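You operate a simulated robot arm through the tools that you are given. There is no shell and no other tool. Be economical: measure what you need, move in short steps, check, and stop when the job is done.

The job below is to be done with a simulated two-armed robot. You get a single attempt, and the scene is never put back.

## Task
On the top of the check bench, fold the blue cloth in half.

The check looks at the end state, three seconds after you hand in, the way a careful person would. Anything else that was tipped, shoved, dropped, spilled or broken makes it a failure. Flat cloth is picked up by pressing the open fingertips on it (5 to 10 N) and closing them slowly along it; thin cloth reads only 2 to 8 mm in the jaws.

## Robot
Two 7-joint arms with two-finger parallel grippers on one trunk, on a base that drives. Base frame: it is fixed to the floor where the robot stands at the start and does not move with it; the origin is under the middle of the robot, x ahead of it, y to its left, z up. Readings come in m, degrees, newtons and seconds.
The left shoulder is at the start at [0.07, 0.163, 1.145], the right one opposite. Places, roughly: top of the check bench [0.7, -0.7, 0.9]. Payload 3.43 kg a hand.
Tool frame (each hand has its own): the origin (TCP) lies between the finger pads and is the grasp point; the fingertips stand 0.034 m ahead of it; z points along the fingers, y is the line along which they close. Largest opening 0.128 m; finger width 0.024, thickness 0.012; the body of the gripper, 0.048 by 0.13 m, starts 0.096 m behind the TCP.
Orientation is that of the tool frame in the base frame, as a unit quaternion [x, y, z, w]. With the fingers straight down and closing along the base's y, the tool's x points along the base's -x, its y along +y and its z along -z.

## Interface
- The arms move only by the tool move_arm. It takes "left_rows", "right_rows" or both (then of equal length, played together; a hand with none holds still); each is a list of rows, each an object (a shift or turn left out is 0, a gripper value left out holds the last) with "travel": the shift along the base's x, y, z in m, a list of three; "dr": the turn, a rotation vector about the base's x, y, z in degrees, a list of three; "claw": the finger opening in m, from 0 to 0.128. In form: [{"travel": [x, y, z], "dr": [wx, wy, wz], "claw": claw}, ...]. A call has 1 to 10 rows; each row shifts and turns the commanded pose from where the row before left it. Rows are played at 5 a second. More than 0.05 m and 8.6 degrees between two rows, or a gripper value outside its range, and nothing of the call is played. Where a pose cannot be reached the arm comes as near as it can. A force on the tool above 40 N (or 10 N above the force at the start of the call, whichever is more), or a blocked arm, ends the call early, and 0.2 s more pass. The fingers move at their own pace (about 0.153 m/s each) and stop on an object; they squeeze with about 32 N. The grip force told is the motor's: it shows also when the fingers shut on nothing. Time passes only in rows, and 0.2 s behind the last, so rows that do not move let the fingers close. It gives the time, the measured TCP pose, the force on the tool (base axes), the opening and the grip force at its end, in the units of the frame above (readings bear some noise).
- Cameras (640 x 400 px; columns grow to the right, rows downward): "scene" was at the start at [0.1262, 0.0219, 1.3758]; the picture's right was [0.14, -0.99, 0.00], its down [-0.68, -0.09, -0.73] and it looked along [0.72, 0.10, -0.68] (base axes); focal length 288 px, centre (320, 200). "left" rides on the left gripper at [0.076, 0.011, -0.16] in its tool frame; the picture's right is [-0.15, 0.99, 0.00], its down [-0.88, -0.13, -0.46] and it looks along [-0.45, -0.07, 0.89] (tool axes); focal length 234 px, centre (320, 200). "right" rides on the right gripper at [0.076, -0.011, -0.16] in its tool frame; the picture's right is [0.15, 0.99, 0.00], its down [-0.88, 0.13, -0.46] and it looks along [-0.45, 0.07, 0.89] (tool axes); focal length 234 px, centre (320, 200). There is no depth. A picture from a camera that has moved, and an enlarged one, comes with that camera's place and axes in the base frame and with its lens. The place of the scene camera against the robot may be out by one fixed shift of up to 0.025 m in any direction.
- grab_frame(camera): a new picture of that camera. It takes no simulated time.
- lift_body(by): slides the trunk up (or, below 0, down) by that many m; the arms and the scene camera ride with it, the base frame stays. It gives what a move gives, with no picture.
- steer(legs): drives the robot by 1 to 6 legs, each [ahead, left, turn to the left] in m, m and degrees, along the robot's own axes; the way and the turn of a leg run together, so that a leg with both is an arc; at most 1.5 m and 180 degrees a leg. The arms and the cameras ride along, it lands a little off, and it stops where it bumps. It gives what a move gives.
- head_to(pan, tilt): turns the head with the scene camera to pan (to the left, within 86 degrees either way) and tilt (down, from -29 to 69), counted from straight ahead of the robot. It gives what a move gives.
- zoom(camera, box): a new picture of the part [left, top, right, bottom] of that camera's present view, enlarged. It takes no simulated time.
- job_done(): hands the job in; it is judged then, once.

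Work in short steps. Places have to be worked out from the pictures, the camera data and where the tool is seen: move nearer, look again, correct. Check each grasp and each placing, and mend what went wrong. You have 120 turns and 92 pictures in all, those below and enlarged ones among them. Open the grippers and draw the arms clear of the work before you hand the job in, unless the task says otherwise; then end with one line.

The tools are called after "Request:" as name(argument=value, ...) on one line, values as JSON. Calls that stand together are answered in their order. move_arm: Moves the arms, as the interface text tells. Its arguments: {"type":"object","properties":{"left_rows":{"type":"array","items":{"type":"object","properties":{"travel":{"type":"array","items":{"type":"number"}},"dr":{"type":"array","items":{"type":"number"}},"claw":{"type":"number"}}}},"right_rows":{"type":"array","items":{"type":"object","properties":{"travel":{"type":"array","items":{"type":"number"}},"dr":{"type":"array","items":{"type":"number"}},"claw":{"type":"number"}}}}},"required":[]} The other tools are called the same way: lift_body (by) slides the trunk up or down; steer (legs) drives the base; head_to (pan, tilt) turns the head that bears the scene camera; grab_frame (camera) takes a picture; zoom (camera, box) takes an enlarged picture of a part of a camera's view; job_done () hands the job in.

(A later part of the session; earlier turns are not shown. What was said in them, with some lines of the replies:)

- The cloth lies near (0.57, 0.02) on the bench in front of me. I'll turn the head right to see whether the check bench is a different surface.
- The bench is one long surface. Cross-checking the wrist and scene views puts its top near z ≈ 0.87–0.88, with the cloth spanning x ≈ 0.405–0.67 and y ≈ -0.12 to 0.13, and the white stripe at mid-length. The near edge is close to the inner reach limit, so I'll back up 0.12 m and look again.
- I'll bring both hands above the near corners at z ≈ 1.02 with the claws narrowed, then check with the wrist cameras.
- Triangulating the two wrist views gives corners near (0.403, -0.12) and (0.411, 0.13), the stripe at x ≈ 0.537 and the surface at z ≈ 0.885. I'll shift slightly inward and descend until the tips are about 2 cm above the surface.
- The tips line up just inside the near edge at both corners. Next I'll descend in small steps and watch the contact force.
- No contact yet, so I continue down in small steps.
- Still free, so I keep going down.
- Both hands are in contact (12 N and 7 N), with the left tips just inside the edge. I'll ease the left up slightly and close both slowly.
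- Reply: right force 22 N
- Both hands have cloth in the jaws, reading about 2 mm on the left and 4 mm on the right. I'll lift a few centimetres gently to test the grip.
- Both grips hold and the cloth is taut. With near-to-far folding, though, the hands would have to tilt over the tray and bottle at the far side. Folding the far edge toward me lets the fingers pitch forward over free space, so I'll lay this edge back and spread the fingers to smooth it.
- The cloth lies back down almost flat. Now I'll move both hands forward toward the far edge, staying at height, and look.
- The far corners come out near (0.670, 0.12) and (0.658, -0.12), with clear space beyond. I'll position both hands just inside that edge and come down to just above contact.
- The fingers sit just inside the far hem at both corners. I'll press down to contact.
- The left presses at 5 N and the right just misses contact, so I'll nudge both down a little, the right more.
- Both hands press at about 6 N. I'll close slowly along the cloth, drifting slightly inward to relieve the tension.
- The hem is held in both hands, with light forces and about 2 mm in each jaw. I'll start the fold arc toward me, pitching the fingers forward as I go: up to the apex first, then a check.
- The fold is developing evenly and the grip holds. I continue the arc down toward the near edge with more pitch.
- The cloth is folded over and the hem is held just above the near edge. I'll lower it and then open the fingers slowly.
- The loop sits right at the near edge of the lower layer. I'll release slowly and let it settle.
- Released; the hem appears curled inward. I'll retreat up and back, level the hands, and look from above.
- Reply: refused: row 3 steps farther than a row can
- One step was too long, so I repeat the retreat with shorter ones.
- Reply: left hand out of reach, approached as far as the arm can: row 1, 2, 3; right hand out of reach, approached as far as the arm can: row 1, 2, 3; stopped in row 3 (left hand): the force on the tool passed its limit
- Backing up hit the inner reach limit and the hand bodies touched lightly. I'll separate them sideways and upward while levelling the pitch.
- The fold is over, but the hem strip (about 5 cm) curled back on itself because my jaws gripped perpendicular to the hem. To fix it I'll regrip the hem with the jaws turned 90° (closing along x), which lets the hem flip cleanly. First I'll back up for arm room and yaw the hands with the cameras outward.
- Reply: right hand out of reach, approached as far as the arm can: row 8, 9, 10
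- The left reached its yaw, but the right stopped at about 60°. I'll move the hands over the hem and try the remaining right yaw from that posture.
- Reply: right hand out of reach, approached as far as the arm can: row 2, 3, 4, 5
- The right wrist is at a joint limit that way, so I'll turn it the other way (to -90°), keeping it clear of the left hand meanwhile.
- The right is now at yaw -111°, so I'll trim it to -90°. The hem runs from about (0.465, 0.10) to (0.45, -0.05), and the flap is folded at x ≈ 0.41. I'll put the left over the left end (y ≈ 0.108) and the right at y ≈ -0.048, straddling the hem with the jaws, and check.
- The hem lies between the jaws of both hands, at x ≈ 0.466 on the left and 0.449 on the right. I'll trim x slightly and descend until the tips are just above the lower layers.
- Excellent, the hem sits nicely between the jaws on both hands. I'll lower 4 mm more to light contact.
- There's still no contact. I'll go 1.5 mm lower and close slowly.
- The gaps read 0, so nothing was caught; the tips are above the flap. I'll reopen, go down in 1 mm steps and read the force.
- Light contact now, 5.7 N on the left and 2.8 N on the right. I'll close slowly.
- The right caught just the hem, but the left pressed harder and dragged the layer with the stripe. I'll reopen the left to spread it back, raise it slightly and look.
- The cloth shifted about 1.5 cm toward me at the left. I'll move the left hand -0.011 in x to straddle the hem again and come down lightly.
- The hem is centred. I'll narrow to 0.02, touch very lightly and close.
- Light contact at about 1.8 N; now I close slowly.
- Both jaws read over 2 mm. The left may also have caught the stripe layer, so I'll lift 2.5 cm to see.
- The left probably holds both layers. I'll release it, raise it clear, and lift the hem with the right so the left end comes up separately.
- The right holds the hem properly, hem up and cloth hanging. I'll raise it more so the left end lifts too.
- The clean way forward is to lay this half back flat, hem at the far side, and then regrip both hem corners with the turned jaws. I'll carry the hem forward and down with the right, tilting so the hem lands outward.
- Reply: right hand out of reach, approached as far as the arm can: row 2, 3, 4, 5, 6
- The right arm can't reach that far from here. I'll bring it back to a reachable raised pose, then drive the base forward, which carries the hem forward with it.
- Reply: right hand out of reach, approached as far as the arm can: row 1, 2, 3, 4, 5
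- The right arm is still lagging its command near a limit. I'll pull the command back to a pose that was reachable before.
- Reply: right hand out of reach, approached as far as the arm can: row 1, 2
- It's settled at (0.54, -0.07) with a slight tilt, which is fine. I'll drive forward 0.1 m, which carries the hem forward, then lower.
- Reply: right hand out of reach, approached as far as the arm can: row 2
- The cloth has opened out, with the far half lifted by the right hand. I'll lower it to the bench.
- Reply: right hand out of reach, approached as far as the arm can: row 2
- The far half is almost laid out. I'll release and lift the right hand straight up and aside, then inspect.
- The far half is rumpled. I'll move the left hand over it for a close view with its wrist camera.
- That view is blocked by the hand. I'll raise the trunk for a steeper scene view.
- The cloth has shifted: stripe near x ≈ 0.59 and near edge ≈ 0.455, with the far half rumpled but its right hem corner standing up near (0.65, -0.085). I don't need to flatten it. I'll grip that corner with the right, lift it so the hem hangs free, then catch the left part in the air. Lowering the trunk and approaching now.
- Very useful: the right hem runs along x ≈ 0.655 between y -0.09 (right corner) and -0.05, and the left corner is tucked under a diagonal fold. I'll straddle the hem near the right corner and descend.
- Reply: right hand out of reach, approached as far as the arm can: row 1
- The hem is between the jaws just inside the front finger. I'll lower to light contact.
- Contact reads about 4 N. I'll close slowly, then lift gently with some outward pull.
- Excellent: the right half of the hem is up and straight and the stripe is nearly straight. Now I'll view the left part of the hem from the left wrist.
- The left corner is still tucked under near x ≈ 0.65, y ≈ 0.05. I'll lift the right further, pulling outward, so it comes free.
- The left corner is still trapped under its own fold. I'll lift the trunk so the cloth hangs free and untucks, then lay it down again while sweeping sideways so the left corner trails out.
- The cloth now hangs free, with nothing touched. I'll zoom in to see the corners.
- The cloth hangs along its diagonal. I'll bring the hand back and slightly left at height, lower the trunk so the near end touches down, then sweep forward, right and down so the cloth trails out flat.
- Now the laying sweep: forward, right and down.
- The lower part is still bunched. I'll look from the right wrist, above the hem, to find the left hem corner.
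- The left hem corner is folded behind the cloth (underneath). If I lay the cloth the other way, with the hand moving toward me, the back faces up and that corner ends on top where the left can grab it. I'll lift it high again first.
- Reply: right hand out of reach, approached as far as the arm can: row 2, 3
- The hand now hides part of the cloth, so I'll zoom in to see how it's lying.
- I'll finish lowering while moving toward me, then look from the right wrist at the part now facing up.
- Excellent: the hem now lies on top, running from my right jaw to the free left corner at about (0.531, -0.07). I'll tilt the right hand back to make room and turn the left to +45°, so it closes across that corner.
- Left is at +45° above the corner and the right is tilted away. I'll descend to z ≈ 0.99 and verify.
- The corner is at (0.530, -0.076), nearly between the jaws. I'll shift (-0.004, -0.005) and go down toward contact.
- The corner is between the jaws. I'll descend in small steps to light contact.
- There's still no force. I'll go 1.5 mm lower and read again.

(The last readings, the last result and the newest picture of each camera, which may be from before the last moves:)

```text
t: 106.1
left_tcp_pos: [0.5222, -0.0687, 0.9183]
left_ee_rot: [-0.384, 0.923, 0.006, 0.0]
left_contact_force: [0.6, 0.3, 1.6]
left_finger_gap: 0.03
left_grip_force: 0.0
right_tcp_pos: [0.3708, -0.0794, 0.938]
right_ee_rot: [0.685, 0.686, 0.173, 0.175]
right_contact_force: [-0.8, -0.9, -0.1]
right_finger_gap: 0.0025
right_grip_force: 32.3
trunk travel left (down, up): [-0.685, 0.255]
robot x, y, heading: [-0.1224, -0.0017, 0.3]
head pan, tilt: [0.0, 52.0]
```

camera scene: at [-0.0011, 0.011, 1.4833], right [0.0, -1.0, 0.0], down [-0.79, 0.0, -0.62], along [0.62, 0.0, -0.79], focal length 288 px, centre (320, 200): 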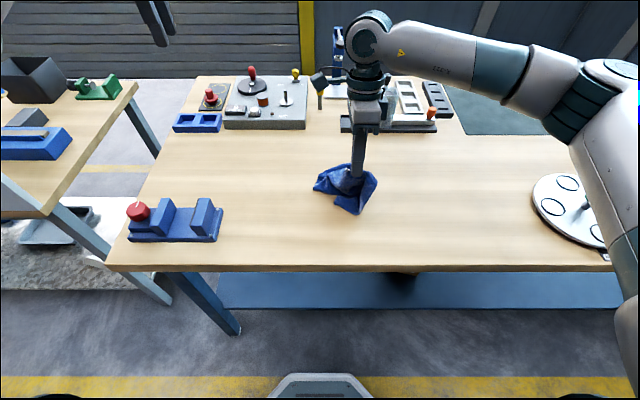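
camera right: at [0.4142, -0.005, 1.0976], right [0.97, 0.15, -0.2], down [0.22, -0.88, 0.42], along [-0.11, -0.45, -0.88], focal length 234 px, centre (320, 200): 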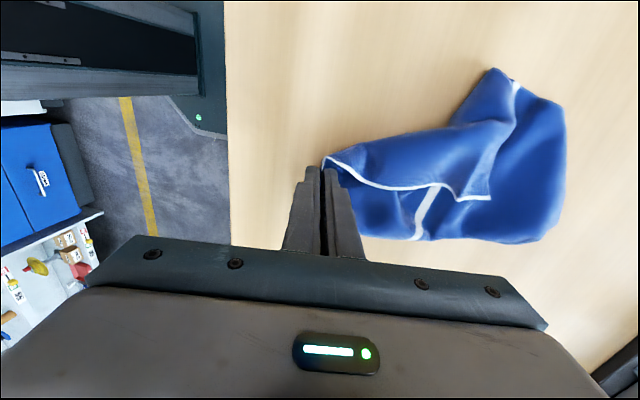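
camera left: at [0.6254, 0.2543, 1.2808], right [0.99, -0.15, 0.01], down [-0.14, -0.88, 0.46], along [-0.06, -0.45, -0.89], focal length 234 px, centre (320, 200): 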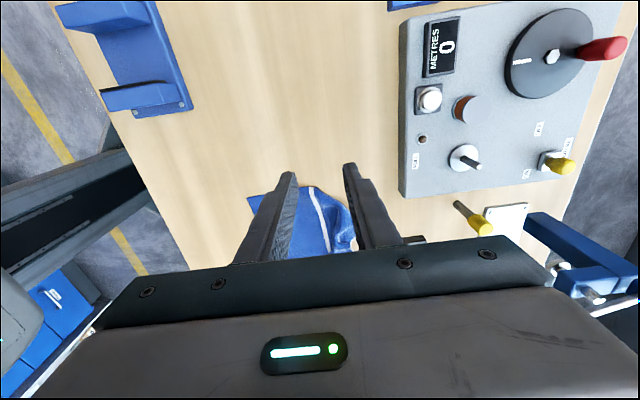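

Light contact at 1.6 N. I'll close slowly, lift a little and check.

Request:
move_arm(left_rows=[{"claw": 0.026}, {"claw": 0.022}, {"claw": 0.018}, {"claw": 0.014}, {"claw": 0.01}, {"claw": 0.006}, {"claw": 0.002}, {"claw": 0.0}, {}])

Request:
move_arm(left_rows=[{"travel": [0, 0, 0.02]}, {"travel": [0, 0, 0.03]}, {"travel": [0, 0, 0.03]}, {}], right_rows=[{}, {"travel": [0, 0, 0.01]}, {"travel": [0, 0, 0.02]}, {}])

Request:
zoom(camera="left", box=[180, 60, 460, 235])

```text
t: 108.1
left_tcp_pos: [0.521, -0.0693, 0.9172]
left_ee_rot: [-0.383, 0.924, 0.006, -0.001]
left_contact_force: [0.2, 0.4, 3.8]
left_finger_gap: 0.002
left_grip_force: 31.6
right_tcp_pos: [0.3709, -0.0809, 0.9379]
right_ee_rot: [0.685, 0.686, 0.173, 0.175]
right_contact_force: [0.2, 0.6, 0.6]
right_finger_gap: 0.0023
right_grip_force: 32.0
trunk travel left (down, up): [-0.685, 0.255]
robot x, y, heading: [-0.1242, -0.0017, 0.2]
head pan, tilt: [0.0, 52.0]
```

```text
t: 109.1
left_tcp_pos: [0.5216, -0.0682, 0.9954]
left_ee_rot: [-0.382, 0.924, 0.006, 0.001]
left_contact_force: [-0.1, 0.9, 0.5]
left_finger_gap: 0.0022
left_grip_force: 31.8
right_tcp_pos: [0.3707, -0.0798, 0.9666]
right_ee_rot: [0.684, 0.687, 0.174, 0.175]
right_contact_force: [0.1, -0.3, 0.1]
right_finger_gap: 0.0024
right_grip_force: 32.2
trunk travel left (down, up): [-0.685, 0.255]
robot x, y, heading: [-0.1216, -0.0015, -0.1]
head pan, tilt: [0.0, 52.0]
```

```text
2.29 times, centred on (320, 148) of left
camera zoom: at [0.4611, -0.1163, 1.1552], right [-0.6, 0.8, 0.01], down [0.72, 0.53, 0.46], along [0.36, 0.28, -0.89], focal length 535 px, centre (320, 320)
```

zoom: 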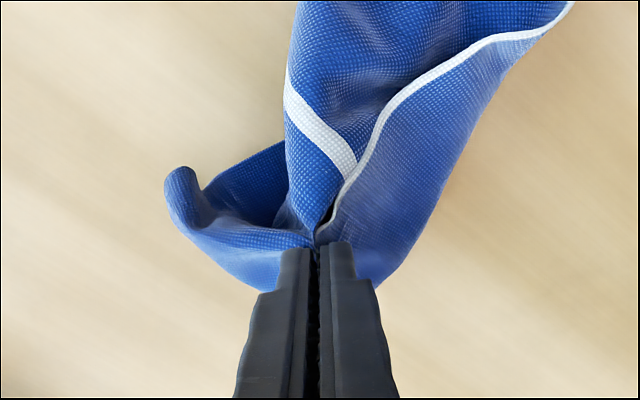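

The left holds the hem corner but seems to have caught a pinch of the layer beneath as well. I'll lower again, open slightly so the lower layer springs back, raise a few mm and re-close on the corner only.

Request:
move_arm(left_rows=[{"travel": [0, 0, -0.04]}, {"travel": [0, 0, -0.036]}, {"claw": 0.006}, {"claw": 0.014}, {"travel": [0, 0, 0.004]}, {"claw": 0.01}, {"claw": 0.006}, {"claw": 0.002}, {"claw": 0.0}, {}], right_rows=[{"travel": [0, 0, -0.02]}, {"travel": [0, 0, -0.01]}, {}, {}, {}, {}, {}, {}, {}, {}])

Request:
move_arm(left_rows=[{"travel": [0, 0, 0.02]}, {"travel": [0, 0, 0.03]}, {"travel": [0, 0, 0.03]}, {}], right_rows=[{}, {"travel": [0, 0, 0.01]}, {"travel": [0, 0, 0.02]}, {}])

Request:
zoom(camera="left", box=[180, 60, 460, 235])

```text
t: 111.3
left_tcp_pos: [0.5222, -0.0698, 0.9243]
left_ee_rot: [-0.383, 0.924, 0.006, 0.0]
left_contact_force: [0.4, -0.5, -0.7]
left_finger_gap: 0.002
left_grip_force: 32.3
right_tcp_pos: [0.3718, -0.0805, 0.9374]
right_ee_rot: [0.684, 0.687, 0.173, 0.174]
right_contact_force: [0.8, 0.0, 0.1]
right_finger_gap: 0.0025
right_grip_force: 32.3
trunk travel left (down, up): [-0.685, 0.255]
robot x, y, heading: [-0.1238, -0.0002, 0.0]
head pan, tilt: [0.0, 52.0]
```

```text
t: 112.3
left_tcp_pos: [0.5228, -0.07, 1.0045]
left_ee_rot: [-0.383, 0.924, 0.005, 0.0]
left_contact_force: [-0.3, -0.5, 0.0]
left_finger_gap: 0.002
left_grip_force: 32.1
right_tcp_pos: [0.3708, -0.0806, 0.9685]
right_ee_rot: [0.685, 0.686, 0.173, 0.175]
right_contact_force: [0.7, -0.1, 0.2]
right_finger_gap: 0.0022
right_grip_force: 31.8
trunk travel left (down, up): [-0.685, 0.255]
robot x, y, heading: [-0.1218, 0.0004, -0.0]
head pan, tilt: [0.0, 52.0]
```

```text
2.29 times, centred on (320, 148) of left
camera zoom: at [0.4615, -0.1172, 1.1633], right [-0.6, 0.8, 0.01], down [0.72, 0.53, 0.46], along [0.36, 0.28, -0.89], focal length 535 px, centre (320, 320)
```

zoom: 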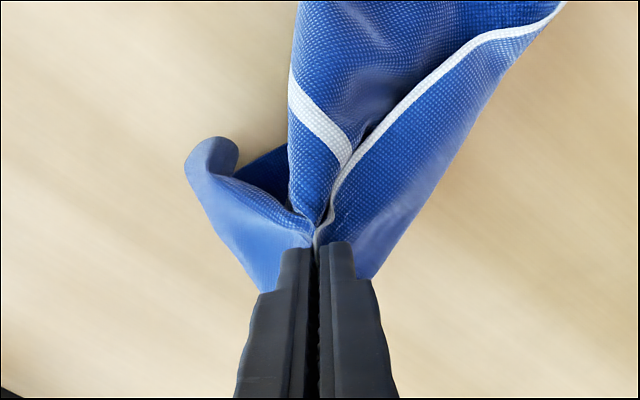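

The lower layer is still pinched. I'll release the left near the bench, keep the right raised so the flap stands clear of the layer beneath, and re-close with the tips higher.

Request:
move_arm(left_rows=[{"travel": [0, 0, -0.04]}, {"travel": [0, 0, -0.04]}, {"claw": 0.01}, {"claw": 0.02}, {"claw": 0.036}, {"travel": [0, 0, 0.02]}, {}], right_rows=[{}, {}, {}, {}, {"travel": [0, 0, 0.01]}, {"travel": [0, 0, 0.01]}, {}])

Request:
zoom(camera="left", box=[180, 60, 460, 235])

```text
t: 113.9
left_tcp_pos: [0.5222, -0.0693, 0.944]
left_ee_rot: [-0.383, 0.924, 0.006, -0.002]
left_contact_force: [0.5, 0.5, -0.1]
left_finger_gap: 0.036
left_grip_force: 0.1
right_tcp_pos: [0.3697, -0.0803, 0.9881]
right_ee_rot: [0.685, 0.686, 0.172, 0.175]
right_contact_force: [0.0, 0.1, 0.0]
right_finger_gap: 0.0026
right_grip_force: 32.4
trunk travel left (down, up): [-0.685, 0.255]
robot x, y, heading: [-0.1194, -0.0007, -0.1]
head pan, tilt: [0.0, 52.0]
```

```text
2.29 times, centred on (320, 148) of left
camera zoom: at [0.462, -0.1165, 1.1037], right [-0.6, 0.8, 0.01], down [0.72, 0.53, 0.46], along [0.36, 0.28, -0.89], focal length 535 px, centre (320, 320)
```

zoom: 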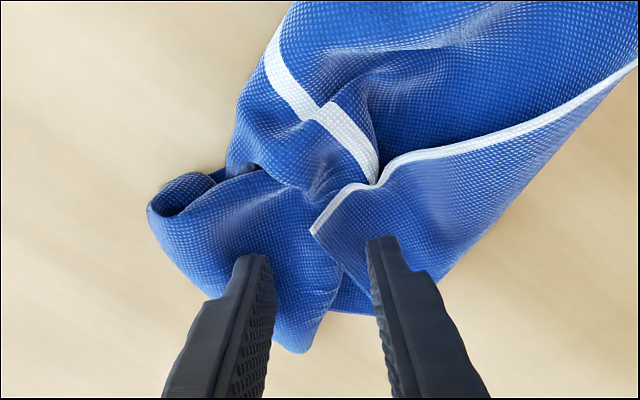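

The corner is free at about (0.514, -0.079). I'll centre on the flap itself with a narrow opening, so the outer finger sits right at the corner tip, and stay slightly higher.

Request:
move_arm(left_rows=[{"travel": [-0.014, -0.004, 0], "claw": 0.024}, {"travel": [0, 0, -0.012]}, {"travel": [0, 0, -0.009]}, {"claw": 0.02}, {"claw": 0.016}, {"claw": 0.012}, {"claw": 0.008}, {"claw": 0.004}, {"claw": 0.0}, {}])

Request:
move_arm(left_rows=[{"travel": [0, 0, 0.02]}, {"travel": [0, 0, 0.03]}, {"travel": [0, 0, 0.03]}, {}], right_rows=[{}, {"travel": [0, 0, 0.01]}, {"travel": [0, 0, 0.02]}, {}])

Request:
zoom(camera="left", box=[180, 60, 460, 235])

```text
t: 116.1
left_tcp_pos: [0.5088, -0.0717, 0.9235]
left_ee_rot: [-0.382, 0.924, 0.005, 0.0]
left_contact_force: [-0.6, -0.3, 0.3]
left_finger_gap: 0.0025
left_grip_force: 31.6
right_tcp_pos: [0.3703, -0.0803, 0.9875]
right_ee_rot: [0.684, 0.687, 0.173, 0.175]
right_contact_force: [0.6, 0.0, -0.2]
right_finger_gap: 0.0024
right_grip_force: 32.2
trunk travel left (down, up): [-0.685, 0.255]
robot x, y, heading: [-0.1229, -0.003, 0.2]
head pan, tilt: [0.0, 52.0]
```

```text
t: 117.1
left_tcp_pos: [0.5092, -0.0735, 1.004]
left_ee_rot: [-0.383, 0.924, 0.006, -0.001]
left_contact_force: [0.1, 0.8, -0.3]
left_finger_gap: 0.0027
left_grip_force: 31.9
right_tcp_pos: [0.3714, -0.0812, 1.0179]
right_ee_rot: [0.684, 0.687, 0.173, 0.175]
right_contact_force: [0.7, 0.3, -0.7]
right_finger_gap: 0.0026
right_grip_force: 32.1
trunk travel left (down, up): [-0.685, 0.255]
robot x, y, heading: [-0.1224, 0.0003, -0.0]
head pan, tilt: [0.0, 52.0]
```

```text
2.29 times, centred on (320, 148) of left
camera zoom: at [0.4487, -0.1206, 1.1631], right [-0.6, 0.8, 0.01], down [0.72, 0.53, 0.46], along [0.36, 0.28, -0.89], focal length 535 px, centre (320, 320)
```

zoom: 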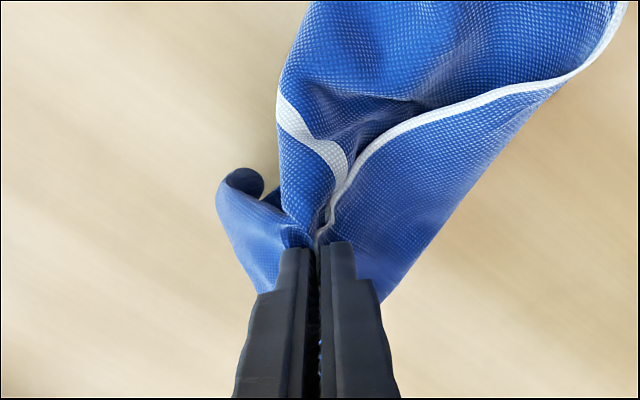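

The lower layer keeps coming along on the bench. I'll try in the air instead: release the left, lift the cloth high with the right, and rotate the right hand so the free hem corner faces the left hand.

Request:
move_arm(left_rows=[{"travel": [0, 0, -0.03]}, {"travel": [0, 0, -0.03]}, {"claw": 0.02}, {"claw": 0.05}, {"travel": [0, 0, 0.045]}, {"travel": [0, 0, 0.045]}, {"travel": [0, 0.045, 0.015]}, {"travel": [0, 0.045, 0.01]}, {"travel": [0, 0.048, 0]}, {"travel": [0, 0.048, 0]}], right_rows=[{}, {}, {}, {}, {}, {}, {"travel": [0.005, 0, 0.03]}, {"travel": [0.03, 0, 0.03]}, {"travel": [0.03, 0, 0.03]}, {"travel": [0.03, 0, 0.03]}])

Request:
lift_body(by=0.22)

Request:
move_arm(right_rows=[{"dr": [0, 8, 0]}, {"dr": [0, 8, 0]}, {"dr": [0, 8, 0]}, {"dr": [0, 5, 0]}, {"dr": [0, 0, 8.5]}, {"dr": [0, 0, 8.5]}, {"dr": [0, 0, 8.5]}, {"dr": [0, 0, 8.5]}, {"dr": [0, 0, 8.5]}, {"dr": [0, 0, 8.5]}])

Request:
move_arm(right_rows=[{"dr": [0, 0, 8.5]}, {"dr": [0, 0, 8.5]}, {"dr": [0, 0, 8.5]}, {"dr": [0, 0, 8.5]}, {}, {}])

Request:
grab_frame(camera="scene")

```text
t: 119.3
left_tcp_pos: [0.5077, 0.1174, 1.0579]
left_ee_rot: [-0.383, 0.924, 0.004, 0.0]
left_contact_force: [0.1, -0.2, -0.6]
left_finger_gap: 0.0499
left_grip_force: 0.2
right_tcp_pos: [0.4661, -0.0795, 1.1383]
right_ee_rot: [0.684, 0.686, 0.172, 0.176]
right_contact_force: [0.0, 1.0, 1.0]
right_finger_gap: 0.0027
right_grip_force: 31.9
trunk travel left (down, up): [-0.685, 0.255]
robot x, y, heading: [-0.1209, 0.0005, -0.2]
head pan, tilt: [0.0, 52.0]
```

```text
t: 121.6
left_tcp_pos: [0.5097, 0.1143, 1.2791]
left_ee_rot: [-0.382, 0.924, 0.006, -0.001]
left_contact_force: [-0.2, 0.6, 0.2]
left_finger_gap: 0.05
left_grip_force: 0.1
right_tcp_pos: [0.4667, -0.0809, 1.3582]
right_ee_rot: [0.685, 0.686, 0.173, 0.175]
right_contact_force: [-0.7, 0.3, -0.3]
right_finger_gap: 0.0024
right_grip_force: 31.6
trunk travel left (down, up): [-0.905, 0.035]
robot x, y, heading: [-0.122, -0.002, -0.0]
head pan, tilt: [0.0, 52.0]
```

```text
t: 123.8
left_tcp_pos: [0.5086, 0.1139, 1.2803]
left_ee_rot: [-0.382, 0.924, 0.004, -0.001]
left_contact_force: [-0.4, 0.2, -0.2]
left_finger_gap: 0.0501
left_grip_force: 0.2
right_tcp_pos: [0.4662, -0.0814, 1.3582]
right_ee_rot: [0.332, 0.943, -0.005, 0.0]
right_contact_force: [0.0, 0.3, -0.2]
right_finger_gap: 0.0026
right_grip_force: 32.3
trunk travel left (down, up): [-0.905, 0.035]
robot x, y, heading: [-0.1178, 0.0005, 0.1]
head pan, tilt: [0.0, 52.0]
```

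```text
t: 125.2
left_tcp_pos: [0.5088, 0.1137, 1.2788]
left_ee_rot: [-0.382, 0.924, 0.005, 0.0]
left_contact_force: [0.4, 0.4, -0.2]
left_finger_gap: 0.05
left_grip_force: 0.0
right_tcp_pos: [0.4662, -0.0805, 1.3579]
right_ee_rot: [0.042, 0.999, -0.005, 0.001]
right_contact_force: [-0.4, 0.2, 0.5]
right_finger_gap: 0.0026
right_grip_force: 31.9
trunk travel left (down, up): [-0.905, 0.035]
robot x, y, heading: [-0.1208, 0.0011, 0.2]
head pan, tilt: [0.0, 52.0]
```

```text
5 pictures are left
camera scene: at [-0.0016, 0.0106, 1.6434], right [0.0, -1.0, 0.0], down [-0.79, 0.0, -0.62], along [0.62, 0.0, -0.79], focal length 288 px, centre (320, 200)
```

scene: 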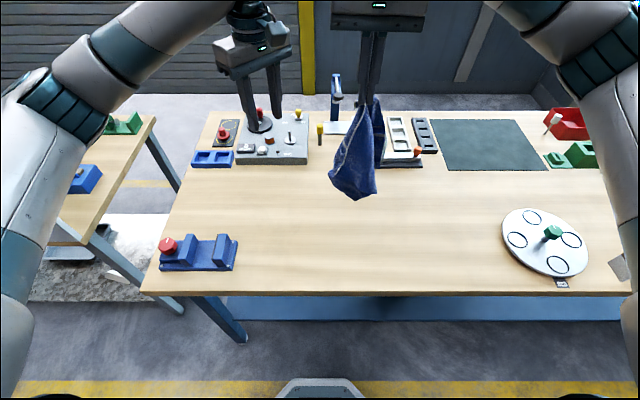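

The cloth hangs free. I'll zoom in on it once to find the hem corner.

Request:
zoom(camera="scene", box=[310, 90, 420, 205])

```text
3.48 times, centred on (365, 148) of scene
camera zoom: at [-0.0016, 0.0106, 1.6434], right [0.0, -1.0, 0.0], down [-0.79, 0.0, -0.62], along [0.62, 0.0, -0.79], focal length 1000 px, centre (164, 383)
```

zoom: 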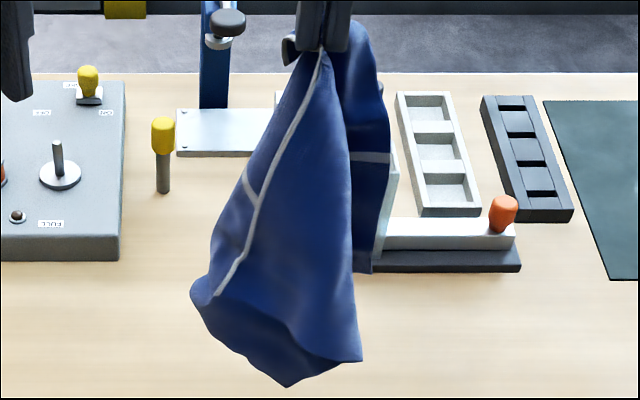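

Now the hem is clearly visible, running from the jaw down to its free corner at about (0.455, -0.023, 1.153). I'll turn the left to -90° (closing along x), tilted 40° so it approaches from the left side, and view the cloth in profile.

Request:
move_arm(left_rows=[{"travel": [0, 0.03, 0], "dr": [0, 0, -8.5]}, {"travel": [0, 0.03, 0], "dr": [0, 0, -8.5]}, {"dr": [0, 0, -8.5]}, {"dr": [0, 0, -8.5]}, {"dr": [0, 0, -8.5]}, {"dr": [0, 0, -8.5]}, {"dr": [0, 0, -8.5]}, {"dr": [0, 0, -8.5]}, {"dr": [0, 0, -8.5]}, {"dr": [0, 0, -8.5]}])

Request:
move_arm(left_rows=[{"travel": [-0.01, 0, 0], "dr": [0, 0, -8.5]}, {"travel": [-0.01, 0, 0], "dr": [0, 0, -8.5]}, {"travel": [-0.01, 0, 0], "dr": [0, 0, -8.5]}, {"travel": [-0.01, 0, 0], "dr": [0, 0, -8.5]}, {"travel": [-0.01, 0, 0], "dr": [0, 0, -8.5]}, {"dr": [0, 0, -7.5]}, {"dr": [-8, 0, 0]}, {"dr": [-8, 0, 0]}, {"dr": [-8, 0, 0]}, {"dr": [-8, 0, 0]}])

Request:
move_arm(left_rows=[{"travel": [0, -0.02, -0.01], "dr": [-8, 0, 0]}, {"travel": [0, -0.02, -0.01]}, {}])

Request:
grab_frame(camera="left")

```text
t: 127.4
left_tcp_pos: [0.5099, 0.1746, 1.2801]
left_ee_rot: [0.344, 0.939, 0.004, 0.004]
left_contact_force: [0.0, 0.2, 0.2]
left_finger_gap: 0.0498
left_grip_force: 0.1
right_tcp_pos: [0.466, -0.0808, 1.3571]
right_ee_rot: [0.043, 0.999, -0.004, 0.001]
right_contact_force: [-1.0, -0.5, 0.5]
right_finger_gap: 0.0023
right_grip_force: 32.1
trunk travel left (down, up): [-0.905, 0.035]
robot x, y, heading: [-0.1241, 0.0009, -0.3]
head pan, tilt: [0.0, 52.0]
```

```text
t: 129.6
left_tcp_pos: [0.4601, 0.1738, 1.2789]
left_ee_rot: [0.679, 0.68, -0.194, 0.2]
left_contact_force: [-0.2, 0.3, -0.2]
left_finger_gap: 0.05
left_grip_force: 0.0
right_tcp_pos: [0.4659, -0.0804, 1.3592]
right_ee_rot: [0.043, 0.999, -0.004, 0.001]
right_contact_force: [-0.4, 0.0, -0.5]
right_finger_gap: 0.0024
right_grip_force: 31.9
trunk travel left (down, up): [-0.905, 0.035]
robot x, y, heading: [-0.1177, -0.0015, -0.2]
head pan, tilt: [0.0, 52.0]
```

```text
t: 130.4
left_tcp_pos: [0.4595, 0.133, 1.2587]
left_ee_rot: [0.663, 0.664, -0.24, 0.246]
left_contact_force: [-0.2, 0.8, 0.2]
left_finger_gap: 0.05
left_grip_force: 0.1
right_tcp_pos: [0.4652, -0.0815, 1.3582]
right_ee_rot: [0.043, 0.999, -0.004, 0.0]
right_contact_force: [1.2, -0.6, 0.0]
right_finger_gap: 0.0026
right_grip_force: 31.9
trunk travel left (down, up): [-0.905, 0.035]
robot x, y, heading: [-0.1199, 0.0009, -0.1]
head pan, tilt: [0.0, 52.0]
```

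```text
3 pictures are left
camera left: at [0.4686, 0.2951, 1.3313], right [0.99, -0.11, 0.1], down [-0.14, -0.38, 0.92], along [-0.06, -0.92, -0.39], focal length 234 px, centre (320, 200)
```

left: 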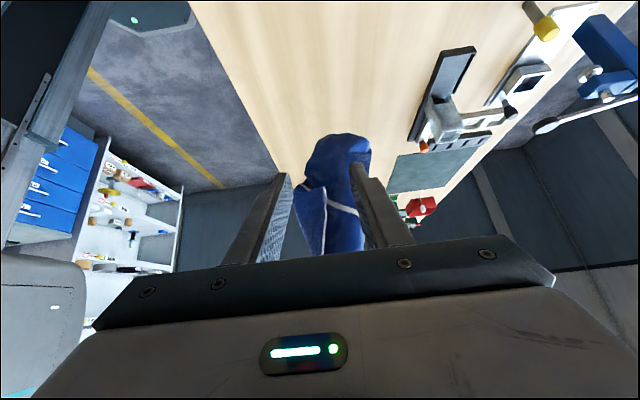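

In profile, the hem corner sticks out toward me between x ≈ 0.415 and 0.457 at z ≈ 1.17. I'll slide the jaws in from the left around it and close gently.

Request:
move_arm(left_rows=[{"travel": [-0.0255, 0, 0], "claw": 0.044}, {"travel": [0, -0.038, -0.017]}, {"travel": [0, -0.038, -0.017]}, {"travel": [0, -0.038, -0.017]}, {"travel": [0, -0.037, -0.017]}, {"claw": 0.03}, {"claw": 0.015}, {"claw": 0.0}, {}])

```text
t: 132.4
left_tcp_pos: [0.4336, -0.017, 1.1915]
left_ee_rot: [0.663, 0.665, -0.24, 0.247]
left_contact_force: [0.7, 0.8, -0.3]
left_finger_gap: 0.0
left_grip_force: 31.9
right_tcp_pos: [0.4667, -0.0808, 1.358]
right_ee_rot: [0.043, 0.999, -0.005, 0.001]
right_contact_force: [-0.1, -0.1, -0.4]
right_finger_gap: 0.0024
right_grip_force: 31.7
trunk travel left (down, up): [-0.905, 0.035]
robot x, y, heading: [-0.1219, -0.0027, 0.0]
head pan, tilt: [0.0, 52.0]
```

Missed, with the gap at 0. I'll reopen, go about 2.5 cm deeper and close again.

Request:
move_arm(left_rows=[{"travel": [0, 0.03, 0.013], "claw": 0.044}, {}, {"travel": [0, -0.03, -0.013]}, {"travel": [0, -0.025, -0.01]}, {}, {"claw": 0.03}, {"claw": 0.015}, {"claw": 0.0}, {}])

Request:
zoom(camera="scene", box=[280, 80, 420, 215])

```text
t: 134.4
left_tcp_pos: [0.434, -0.0422, 1.1815]
left_ee_rot: [0.663, 0.665, -0.24, 0.247]
left_contact_force: [-0.1, -0.9, 0.7]
left_finger_gap: 0.0001
left_grip_force: 32.2
right_tcp_pos: [0.4671, -0.0809, 1.3583]
right_ee_rot: [0.043, 0.999, -0.004, 0.001]
right_contact_force: [-0.7, -0.4, -0.1]
right_finger_gap: 0.0024
right_grip_force: 32.5
trunk travel left (down, up): [-0.905, 0.035]
robot x, y, heading: [-0.1225, -0.0016, 0.2]
head pan, tilt: [0.0, 52.0]
```

```text
2.96 times, centred on (350, 148) of scene
camera zoom: at [-0.0016, 0.0104, 1.6434], right [0.0, -1.0, 0.0], down [-0.79, 0.0, -0.62], along [0.62, 0.0, -0.79], focal length 852 px, centre (231, 356)
```

zoom: 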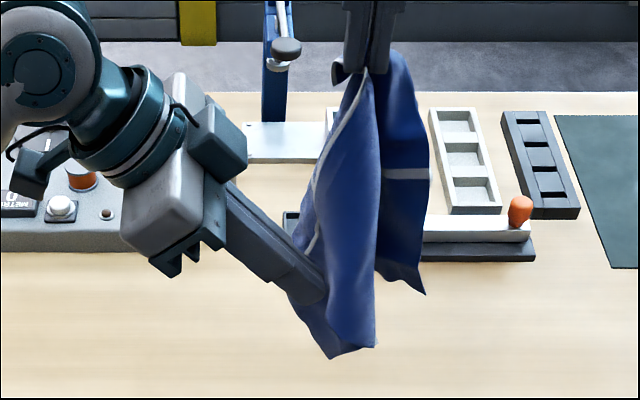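

The fingers passed in front of the cloth, so the sheet is further away in x. I'll back out, shift +0.026 in x and a little up, and try again.

Request:
move_arm(left_rows=[{"travel": [0, 0.04, 0.02], "claw": 0.04}, {"travel": [0, 0.03, 0.01]}, {"travel": [0.026, 0, 0.0]}, {}, {"travel": [0, -0.03, -0.01]}, {"travel": [0, -0.025, -0.01]}, {}, {"claw": 0.02}, {"claw": 0.0}, {}])

```text
t: 136.6
left_tcp_pos: [0.4583, -0.0277, 1.1912]
left_ee_rot: [0.663, 0.665, -0.239, 0.247]
left_contact_force: [-0.6, -0.2, 0.3]
left_finger_gap: 0.0018
left_grip_force: 32.5
right_tcp_pos: [0.4659, -0.081, 1.3578]
right_ee_rot: [0.043, 0.999, -0.004, 0.002]
right_contact_force: [0.3, -0.6, 0.1]
right_finger_gap: 0.0025
right_grip_force: 31.9
trunk travel left (down, up): [-0.905, 0.035]
robot x, y, heading: [-0.1201, 0.0032, -0.0]
head pan, tilt: [0.0, 52.0]
```

Caught something: the gap reads 1.8 mm, a single layer. I'll swing the left hand out and up to the right hand's height to stretch the hem, then look.

Request:
move_arm(left_rows=[{"travel": [0, 0.035, 0.01]}, {"travel": [0, 0.035, 0.02]}, {"travel": [0, 0.03, 0.03]}, {"travel": [0, 0.02, 0.035]}, {"travel": [0, 0.01, 0.035]}, {"travel": [0, 0, 0.03]}, {}, {}])

Request:
zoom(camera="scene", box=[240, 50, 440, 210])

```text
t: 138.4
left_tcp_pos: [0.4601, 0.1036, 1.3502]
left_ee_rot: [0.663, 0.665, -0.239, 0.246]
left_contact_force: [0.1, -1.7, 0.1]
left_finger_gap: 0.0017
left_grip_force: 32.1
right_tcp_pos: [0.4652, -0.0808, 1.3575]
right_ee_rot: [0.042, 0.999, -0.004, 0.0]
right_contact_force: [1.1, 1.6, -0.1]
right_finger_gap: 0.0025
right_grip_force: 31.5
trunk travel left (down, up): [-0.905, 0.035]
robot x, y, heading: [-0.1204, 0.0006, -0.0]
head pan, tilt: [0.0, 52.0]
```

```text
2.50 times, centred on (340, 130) of scene
camera zoom: at [-0.0017, 0.0111, 1.6434], right [0.0, -1.0, 0.0], down [-0.79, 0.0, -0.62], along [0.62, 0.0, -0.79], focal length 719 px, centre (270, 375)
```

zoom: 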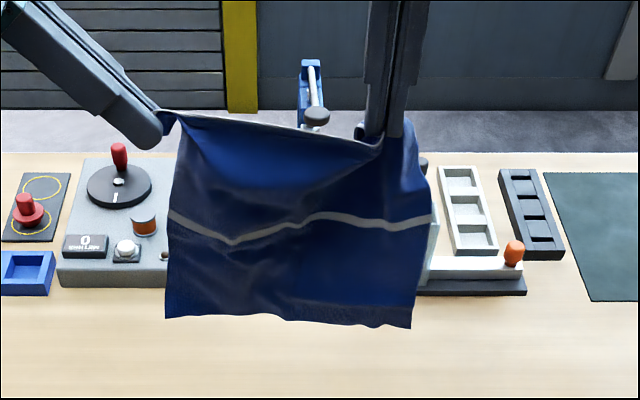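

Superb: the cloth hangs as a flat curtain between both hands, hem on top and stripe across the middle. I'll align the jaws with the hem (right yaw back to -90°, left untilted), then lower so the bottom edge nearly touches.

Request:
move_arm(right_rows=[{"dr": [0, 0, -8.5]}, {"dr": [0, 0, -8.5]}, {"dr": [0, 0, -8.5]}, {"dr": [0, 0, -8.5]}, {"dr": [0, 0, -8.5]}, {"dr": [0, 0, -8.5]}, {"dr": [0, 0, -8.5]}, {"dr": [0, 0, -8.5]}, {"dr": [0, 0, -8.5]}, {"dr": [0, 0, -8.5]}], left_rows=[{"travel": [0, -0.0044, 0.0016], "dr": [8, 0, 0]}, {"travel": [0, -0.0044, 0.0016], "dr": [8, 0, 0]}, {"travel": [0, -0.0044, 0.0016], "dr": [8, 0, 0]}, {"travel": [0, -0.0044, 0.0016], "dr": [8, 0, 0]}, {"travel": [0, -0.0044, 0.0016], "dr": [8, 0, 0]}, {}, {}, {}, {}, {}])

Request:
lift_body(by=-0.15)

```text
t: 140.6
left_tcp_pos: [0.4598, 0.0813, 1.3591]
left_ee_rot: [0.707, 0.707, 0.002, 0.005]
left_contact_force: [-0.2, 0.1, -1.2]
left_finger_gap: 0.0016
left_grip_force: 32.1
right_tcp_pos: [0.4667, -0.0798, 1.358]
right_ee_rot: [0.707, 0.707, -0.005, -0.002]
right_contact_force: [0.6, -0.3, -1.0]
right_finger_gap: 0.0026
right_grip_force: 31.5
trunk travel left (down, up): [-0.905, 0.035]
robot x, y, heading: [-0.1219, -0.0006, -0.0]
head pan, tilt: [0.0, 52.0]
```

```text
t: 142.3
left_tcp_pos: [0.4608, 0.0813, 1.2091]
left_ee_rot: [0.708, 0.707, 0.002, 0.005]
left_contact_force: [-0.3, -0.2, 0.2]
left_finger_gap: 0.0018
left_grip_force: 31.7
right_tcp_pos: [0.4668, -0.0795, 1.2087]
right_ee_rot: [0.706, 0.709, -0.003, -0.003]
right_contact_force: [1.0, -0.4, -0.1]
right_finger_gap: 0.0025
right_grip_force: 31.9
trunk travel left (down, up): [-0.755, 0.185]
robot x, y, heading: [-0.123, -0.0014, -0.1]
head pan, tilt: [0.0, 52.0]
```

Both grips hold. I'll straight-lower to first touch, then lay the lower half while moving forward.

Request:
move_arm(left_rows=[{"travel": [0, 0.004, -0.015]}, {"travel": [0, 0, -0.015]}, {"travel": [0, 0, -0.015]}, {}], right_rows=[{"travel": [-0.003, 0, -0.015]}, {"travel": [-0.003, 0, -0.015]}, {"travel": [0, 0, -0.015]}, {}])

Request:
move_arm(left_rows=[{"travel": [0.0145, 0, -0.0145]}, {"travel": [0.0145, 0, -0.0145]}, {"travel": [0.0145, 0, -0.0145]}, {"travel": [0.0145, 0, -0.0145]}, {"travel": [0.0145, 0, -0.0145]}, {"travel": [0.0145, 0, -0.0145]}, {"travel": [0.0145, 0, -0.0145]}, {"travel": [0.0145, 0, -0.0145]}, {"travel": [0.0145, 0, -0.0145]}, {}], right_rows=[{"travel": [0.0145, 0, -0.0145]}, {"travel": [0.0145, 0, -0.0145]}, {"travel": [0.0145, 0, -0.0145]}, {"travel": [0.0145, 0, -0.0145]}, {"travel": [0.0145, 0, -0.0145]}, {"travel": [0.0145, 0, -0.0145]}, {"travel": [0.0145, 0, -0.0145]}, {"travel": [0.0145, 0, -0.0145]}, {"travel": [0.0145, 0, -0.0145]}, {}])

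```text
t: 143.3
left_tcp_pos: [0.4606, 0.0844, 1.1647]
left_ee_rot: [0.707, 0.707, 0.002, 0.005]
left_contact_force: [-0.4, 0.1, 1.4]
left_finger_gap: 0.002
left_grip_force: 31.4
right_tcp_pos: [0.4597, -0.0813, 1.1632]
right_ee_rot: [0.706, 0.708, -0.003, -0.003]
right_contact_force: [-0.5, 0.2, -0.8]
right_finger_gap: 0.0024
right_grip_force: 31.6
trunk travel left (down, up): [-0.755, 0.185]
robot x, y, heading: [-0.1186, -0.0009, -0.1]
head pan, tilt: [0.0, 52.0]
```

```text
t: 145.6
left_tcp_pos: [0.5918, 0.0859, 1.0344]
left_ee_rot: [0.707, 0.707, 0.001, 0.004]
left_contact_force: [0.0, 0.3, 0.1]
left_finger_gap: 0.0018
left_grip_force: 32.2
right_tcp_pos: [0.5896, -0.0811, 1.0344]
right_ee_rot: [0.706, 0.708, -0.003, -0.002]
right_contact_force: [0.2, 0.0, 0.4]
right_finger_gap: 0.0025
right_grip_force: 32.2
trunk travel left (down, up): [-0.755, 0.185]
robot x, y, heading: [-0.1214, -0.0038, -0.3]
head pan, tilt: [0.0, 52.0]
```

The lower half should now be laid, with the upper half held vertical above the crease. I'll use the last picture here to find where the bottom edge lies, so the hem can be placed on it exactly.

Request:
zoom(camera="scene", box=[230, 80, 430, 230])

```text
2.67 times, centred on (330, 155) of scene
camera zoom: at [-0.0024, 0.0106, 1.4935], right [0.0, -1.0, 0.0], down [-0.79, 0.0, -0.62], along [0.62, 0.0, -0.79], focal length 767 px, centre (293, 320)
```

zoom: 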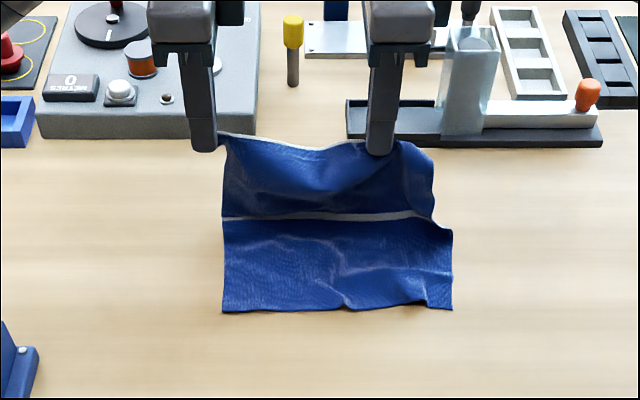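

The curtain laid out beautifully: bottom edge at x ≈ 0.485, stripe (crease) at x ≈ 0.617, side edges aligned. Now I'll fold the upper half down around the stripe, pitching the fingers so the hem lands on the bottom edge.

Request:
move_arm(left_rows=[{"travel": [-0.0204, 0, -0.0064], "dr": [0, -4.5, 0]}, {"travel": [-0.0206, 0, -0.0093], "dr": [0, -4.5, 0]}, {"travel": [-0.019, 0, -0.0127], "dr": [0, -4.5, 0]}, {"travel": [-0.0168, 0, -0.016], "dr": [0, -4.5, 0]}, {"travel": [-0.014, 0, -0.018], "dr": [0, -4.5, 0]}, {"travel": [-0.0105, 0, -0.0194], "dr": [0, -4.5, 0]}, {"travel": [-0.0065, 0, -0.017], "dr": [0, -4.5, 0]}, {"travel": [-0.004, 0, -0.01], "dr": [0, -4.5, 0]}, {}], right_rows=[{"travel": [-0.0204, 0, -0.0064], "dr": [0, -4.5, 0]}, {"travel": [-0.0206, 0, -0.0093], "dr": [0, -4.5, 0]}, {"travel": [-0.019, 0, -0.0127], "dr": [0, -4.5, 0]}, {"travel": [-0.0168, 0, -0.016], "dr": [0, -4.5, 0]}, {"travel": [-0.014, 0, -0.018], "dr": [0, -4.5, 0]}, {"travel": [-0.0105, 0, -0.0194], "dr": [0, -4.5, 0]}, {"travel": [-0.0065, 0, -0.017], "dr": [0, -4.5, 0]}, {"travel": [-0.004, 0, -0.01], "dr": [0, -4.5, 0]}, {}])

```text
t: 147.6
left_tcp_pos: [0.4786, 0.0842, 0.9251]
left_ee_rot: [0.672, 0.67, 0.22, 0.224]
left_contact_force: [0.5, -0.2, 0.6]
left_finger_gap: 0.0018
left_grip_force: 31.5
right_tcp_pos: [0.4791, -0.0818, 0.9237]
right_ee_rot: [0.673, 0.674, 0.215, 0.217]
right_contact_force: [0.7, 0.3, 0.5]
right_finger_gap: 0.0026
right_grip_force: 32.3
trunk travel left (down, up): [-0.755, 0.185]
robot x, y, heading: [-0.1211, 0.0016, 0.1]
head pan, tilt: [0.0, 52.0]
```

The hem is now just above the bottom edge. I'll release slowly while rising slightly, then withdraw along the finger direction.

Request:
move_arm(left_rows=[{"travel": [-0.003, 0, 0]}, {"claw": 0.004, "travel": [0, 0, 0.001]}, {"claw": 0.008, "travel": [0, 0, 0.002]}, {"claw": 0.014, "travel": [0, 0, 0.002]}, {"claw": 0.02, "travel": [0, 0, 0.002]}, {}, {"travel": [-0.006, 0, 0.008]}, {"travel": [-0.009, 0, 0.013]}, {"travel": [-0.009, 0, 0.02]}, {"travel": [0, 0, 0.03]}], right_rows=[{"travel": [-0.003, 0, 0]}, {"claw": 0.004, "travel": [0, 0, 0.001]}, {"claw": 0.008, "travel": [0, 0, 0.002]}, {"claw": 0.014, "travel": [0, 0, 0.002]}, {"claw": 0.02, "travel": [0, 0, 0.002]}, {}, {"travel": [-0.006, 0, 0.008]}, {"travel": [-0.009, 0, 0.013]}, {"travel": [-0.009, 0, 0.02]}, {"travel": [0, 0, 0.03]}])

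```text
t: 149.8
left_tcp_pos: [0.451, 0.0856, 1.0027]
left_ee_rot: [0.673, 0.67, 0.22, 0.223]
left_contact_force: [0.0, 0.8, -0.7]
left_finger_gap: 0.02
left_grip_force: 0.1
right_tcp_pos: [0.4515, -0.0813, 1.0012]
right_ee_rot: [0.673, 0.674, 0.215, 0.217]
right_contact_force: [-0.5, 0.1, -0.6]
right_finger_gap: 0.0202
right_grip_force: 0.0
trunk travel left (down, up): [-0.755, 0.185]
robot x, y, heading: [-0.1217, 0.0018, -0.2]
head pan, tilt: [0.0, 52.0]
```

Released and clear. I'll level the hands, close the jaws and gently pat the two released spots straight down so the hem lies flat.

Request:
move_arm(left_rows=[{"dr": [0, 8, 0], "claw": 0.0}, {"dr": [0, 8, 0]}, {"dr": [0, 8, 0]}, {"travel": [0.023, 0, 0], "dr": [0, 8, 0]}, {"travel": [0.023, 0, 0], "dr": [0, 4, 0]}, {"travel": [0, 0, -0.035]}, {"travel": [0, 0, -0.03]}, {"travel": [0, 0, -0.012]}, {"travel": [0, 0, -0.005]}, {}], right_rows=[{"dr": [0, 8, 0], "claw": 0.0}, {"dr": [0, 8, 0]}, {"dr": [0, 8, 0]}, {"travel": [0.023, 0, 0], "dr": [0, 8, 0]}, {"travel": [0.023, 0, 0], "dr": [0, 3, 0]}, {"travel": [0, 0, -0.035]}, {"travel": [0, 0, -0.03]}, {"travel": [0, 0, -0.012]}, {"travel": [0, 0, -0.004]}, {}])

```text
t: 151.9
left_tcp_pos: [0.4985, 0.0857, 0.9205]
left_ee_rot: [0.707, 0.707, 0.002, 0.005]
left_contact_force: [0.0, 0.2, -0.5]
left_finger_gap: 0.0
left_grip_force: 31.7
right_tcp_pos: [0.5001, -0.0818, 0.9204]
right_ee_rot: [0.706, 0.708, 0.002, 0.003]
right_contact_force: [0.6, 0.2, -0.3]
right_finger_gap: 0.0001
right_grip_force: 32.3
trunk travel left (down, up): [-0.755, 0.185]
robot x, y, heading: [-0.1182, 0.004, 0.1]
head pan, tilt: [0.0, 52.0]
```

The pats reached the cloth level without force. I'll give one gentle pat near the crease, then lift well clear.

Request:
move_arm(left_rows=[{"travel": [0, 0, 0.04]}, {"travel": [0.045, -0.01, 0.02]}, {"travel": [0.045, -0.01, 0]}, {"travel": [0, 0, -0.035]}, {"travel": [0, 0, -0.024]}, {}, {"travel": [0, 0, 0.045]}, {"travel": [0, 0, 0.045]}, {}], right_rows=[{"travel": [0, 0, 0.04]}, {"travel": [0.045, 0, 0.02]}, {"travel": [0.045, 0, 0]}, {"travel": [0, 0, -0.035]}, {"travel": [0, 0, -0.024]}, {}, {"travel": [0, 0, 0.045]}, {"travel": [0, 0, 0.045]}, {}])

Request:
move_arm(left_rows=[{"travel": [-0.02, 0.03, 0.02], "claw": 0.1}, {"travel": [-0.02, 0.04, 0.02]}, {"travel": [-0.02, 0.04, 0.02]}, {"travel": [-0.02, 0.04, 0]}, {"travel": [-0.02, 0.04, 0]}, {}], right_rows=[{"travel": [-0.02, -0.03, 0.02], "claw": 0.1}, {"travel": [-0.02, -0.04, 0.02]}, {"travel": [-0.02, -0.04, 0.02]}, {"travel": [-0.02, -0.04, 0]}, {"travel": [-0.02, -0.04, 0]}, {}])

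```text
refused: row 2 steps farther than a row can; nothing moved
```

```text
t: 153.3
left_tcp_pos: [0.3995, 0.2747, 0.9805]
left_ee_rot: [0.707, 0.707, 0.002, 0.005]
left_contact_force: [0.0, 0.4, -0.1]
left_finger_gap: 0.1001
left_grip_force: 0.1
right_tcp_pos: [0.3988, -0.2713, 0.9789]
right_ee_rot: [0.706, 0.709, 0.002, 0.003]
right_contact_force: [0.2, 0.0, -1.2]
right_finger_gap: 0.1003
right_grip_force: 0.0
trunk travel left (down, up): [-0.755, 0.185]
robot x, y, heading: [-0.1194, -0.0009, 0.1]
head pan, tilt: [0.0, 52.0]
```

The pat was refused, but the retreat ran, with no contact forces reported. I'm near the blue fixture on the left, so I'll raise both hands straight up.

Request:
move_arm(left_rows=[{"travel": [0, 0, 0.045]}, {"travel": [0, 0, 0.045]}, {"travel": [0, 0, 0.045]}, {}], right_rows=[{"travel": [0, 0, 0.045]}, {"travel": [0, 0, 0.045]}, {"travel": [0, 0, 0.045]}, {}])

```text
t: 154.3
left_tcp_pos: [0.3996, 0.2739, 1.1167]
left_ee_rot: [0.707, 0.708, 0.002, 0.004]
left_contact_force: [0.2, 0.9, 0.4]
left_finger_gap: 0.0999
left_grip_force: 0.0
right_tcp_pos: [0.3986, -0.2719, 1.1162]
right_ee_rot: [0.706, 0.708, 0.003, 0.004]
right_contact_force: [0.2, 0.2, 0.0]
right_finger_gap: 0.1003
right_grip_force: 0.0
trunk travel left (down, up): [-0.755, 0.185]
robot x, y, heading: [-0.1221, 0.0044, 0.1]
head pan, tilt: [0.0, 52.0]
```

The hands are high and clear. Since the open-while-leaving may have ruffled the hem, I'll do the gentle vertical pat again at the hem with jaws closed, then lift straight up.

Request:
move_arm(left_rows=[{"travel": [0.021, -0.039, 0], "claw": 0.0}, {"travel": [0.021, -0.039, 0]}, {"travel": [0.021, -0.039, 0]}, {"travel": [0.021, -0.039, 0]}, {"travel": [0.021, -0.039, 0]}, {"travel": [0, 0, -0.045]}, {"travel": [0, 0, -0.045]}, {"travel": [0, 0, -0.045]}, {"travel": [0, 0, -0.045]}, {"travel": [0, 0, -0.016]}], right_rows=[{"travel": [0.021, 0.039, 0], "claw": 0.0}, {"travel": [0.021, 0.039, 0]}, {"travel": [0.021, 0.039, 0]}, {"travel": [0.021, 0.039, 0]}, {"travel": [0.021, 0.036, 0]}, {"travel": [0, 0, -0.045]}, {"travel": [0, 0, -0.045]}, {"travel": [0, 0, -0.045]}, {"travel": [0, 0, -0.045]}, {"travel": [0, 0, -0.016]}])

Request:
move_arm(left_rows=[{"travel": [0, 0, 0.045]}, {"travel": [0.04, 0, 0.01]}, {"travel": [0.04, 0, 0]}, {"travel": [0, 0, -0.035]}, {"travel": [0, 0, -0.018]}, {}, {"travel": [0, 0, 0.045]}, {"travel": [0, 0, 0.045]}, {"travel": [0, 0, 0.045]}, {"travel": [0, 0, 0.045]}], right_rows=[{"travel": [0, 0, 0.045]}, {"travel": [0.04, 0, 0.01]}, {"travel": [0.04, 0, 0]}, {"travel": [0, 0, -0.035]}, {"travel": [0, 0, -0.018]}, {}, {"travel": [0, 0, 0.045]}, {"travel": [0, 0, 0.045]}, {"travel": [0, 0, 0.045]}, {"travel": [0, 0, 0.045]}])

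```text
t: 156.6
left_tcp_pos: [0.5038, 0.0796, 0.9174]
left_ee_rot: [0.707, 0.707, 0.002, 0.005]
left_contact_force: [0.0, 0.5, -0.7]
left_finger_gap: 0.0
left_grip_force: 32.1
right_tcp_pos: [0.5026, -0.0798, 0.9191]
right_ee_rot: [0.706, 0.708, 0.003, 0.004]
right_contact_force: [-0.1, 0.1, 0.4]
right_finger_gap: 0.0001
right_grip_force: 31.6
trunk travel left (down, up): [-0.755, 0.185]
robot x, y, heading: [-0.123, -0.0007, -0.0]
head pan, tilt: [0.0, 52.0]
```

```text
t: 158.8
left_tcp_pos: [0.5802, 0.0804, 1.1041]
left_ee_rot: [0.708, 0.706, 0.003, 0.005]
left_contact_force: [-0.2, -0.9, -0.3]
left_finger_gap: 0.0001
left_grip_force: 32.3
right_tcp_pos: [0.5803, -0.078, 1.1034]
right_ee_rot: [0.706, 0.709, 0.002, 0.005]
right_contact_force: [0.0, -0.5, -0.2]
right_finger_gap: 0.0001
right_grip_force: 32.1
trunk travel left (down, up): [-0.755, 0.185]
robot x, y, heading: [-0.1235, 0.0023, 0.0]
head pan, tilt: [0.0, 52.0]
```

Both pats are done with no noticeable force. I'll open the grippers at height and draw the arms aside.

Request:
move_arm(left_rows=[{"travel": [0, 0, 0.03], "claw": 0.08}, {"travel": [-0.02, 0.04, 0.01]}, {"travel": [-0.02, 0.04, 0]}, {"travel": [-0.02, 0.04, 0]}, {"travel": [-0.02, 0.04, 0]}, {}], right_rows=[{"travel": [0, 0, 0.03], "claw": 0.08}, {"travel": [-0.02, -0.04, 0.01]}, {"travel": [-0.02, -0.04, 0]}, {"travel": [-0.02, -0.04, 0]}, {"travel": [-0.02, -0.04, 0]}, {}])

```text
t: 160.2
left_tcp_pos: [0.5024, 0.241, 1.1423]
left_ee_rot: [0.707, 0.707, 0.002, 0.004]
left_contact_force: [1.0, 0.3, 0.0]
left_finger_gap: 0.0801
left_grip_force: 0.1
right_tcp_pos: [0.5043, -0.2396, 1.1402]
right_ee_rot: [0.706, 0.708, 0.002, 0.003]
right_contact_force: [-0.4, -0.4, 0.1]
right_finger_gap: 0.08
right_grip_force: 0.1
trunk travel left (down, up): [-0.755, 0.185]
robot x, y, heading: [-0.1238, -0.004, -0.1]
head pan, tilt: [0.0, 52.0]
```

The grippers are open and the arms are clear, so I'll hand the job in.

Request:
job_done()

```text
The job is handed in.
```

I folded the blue cloth in half along its white stripe on the check bench and handed the job in, but I had no pictures left to confirm how it finally lay or whether the left hand touched the blue red-knob fixture it passed on the way out (no contact force was reported).
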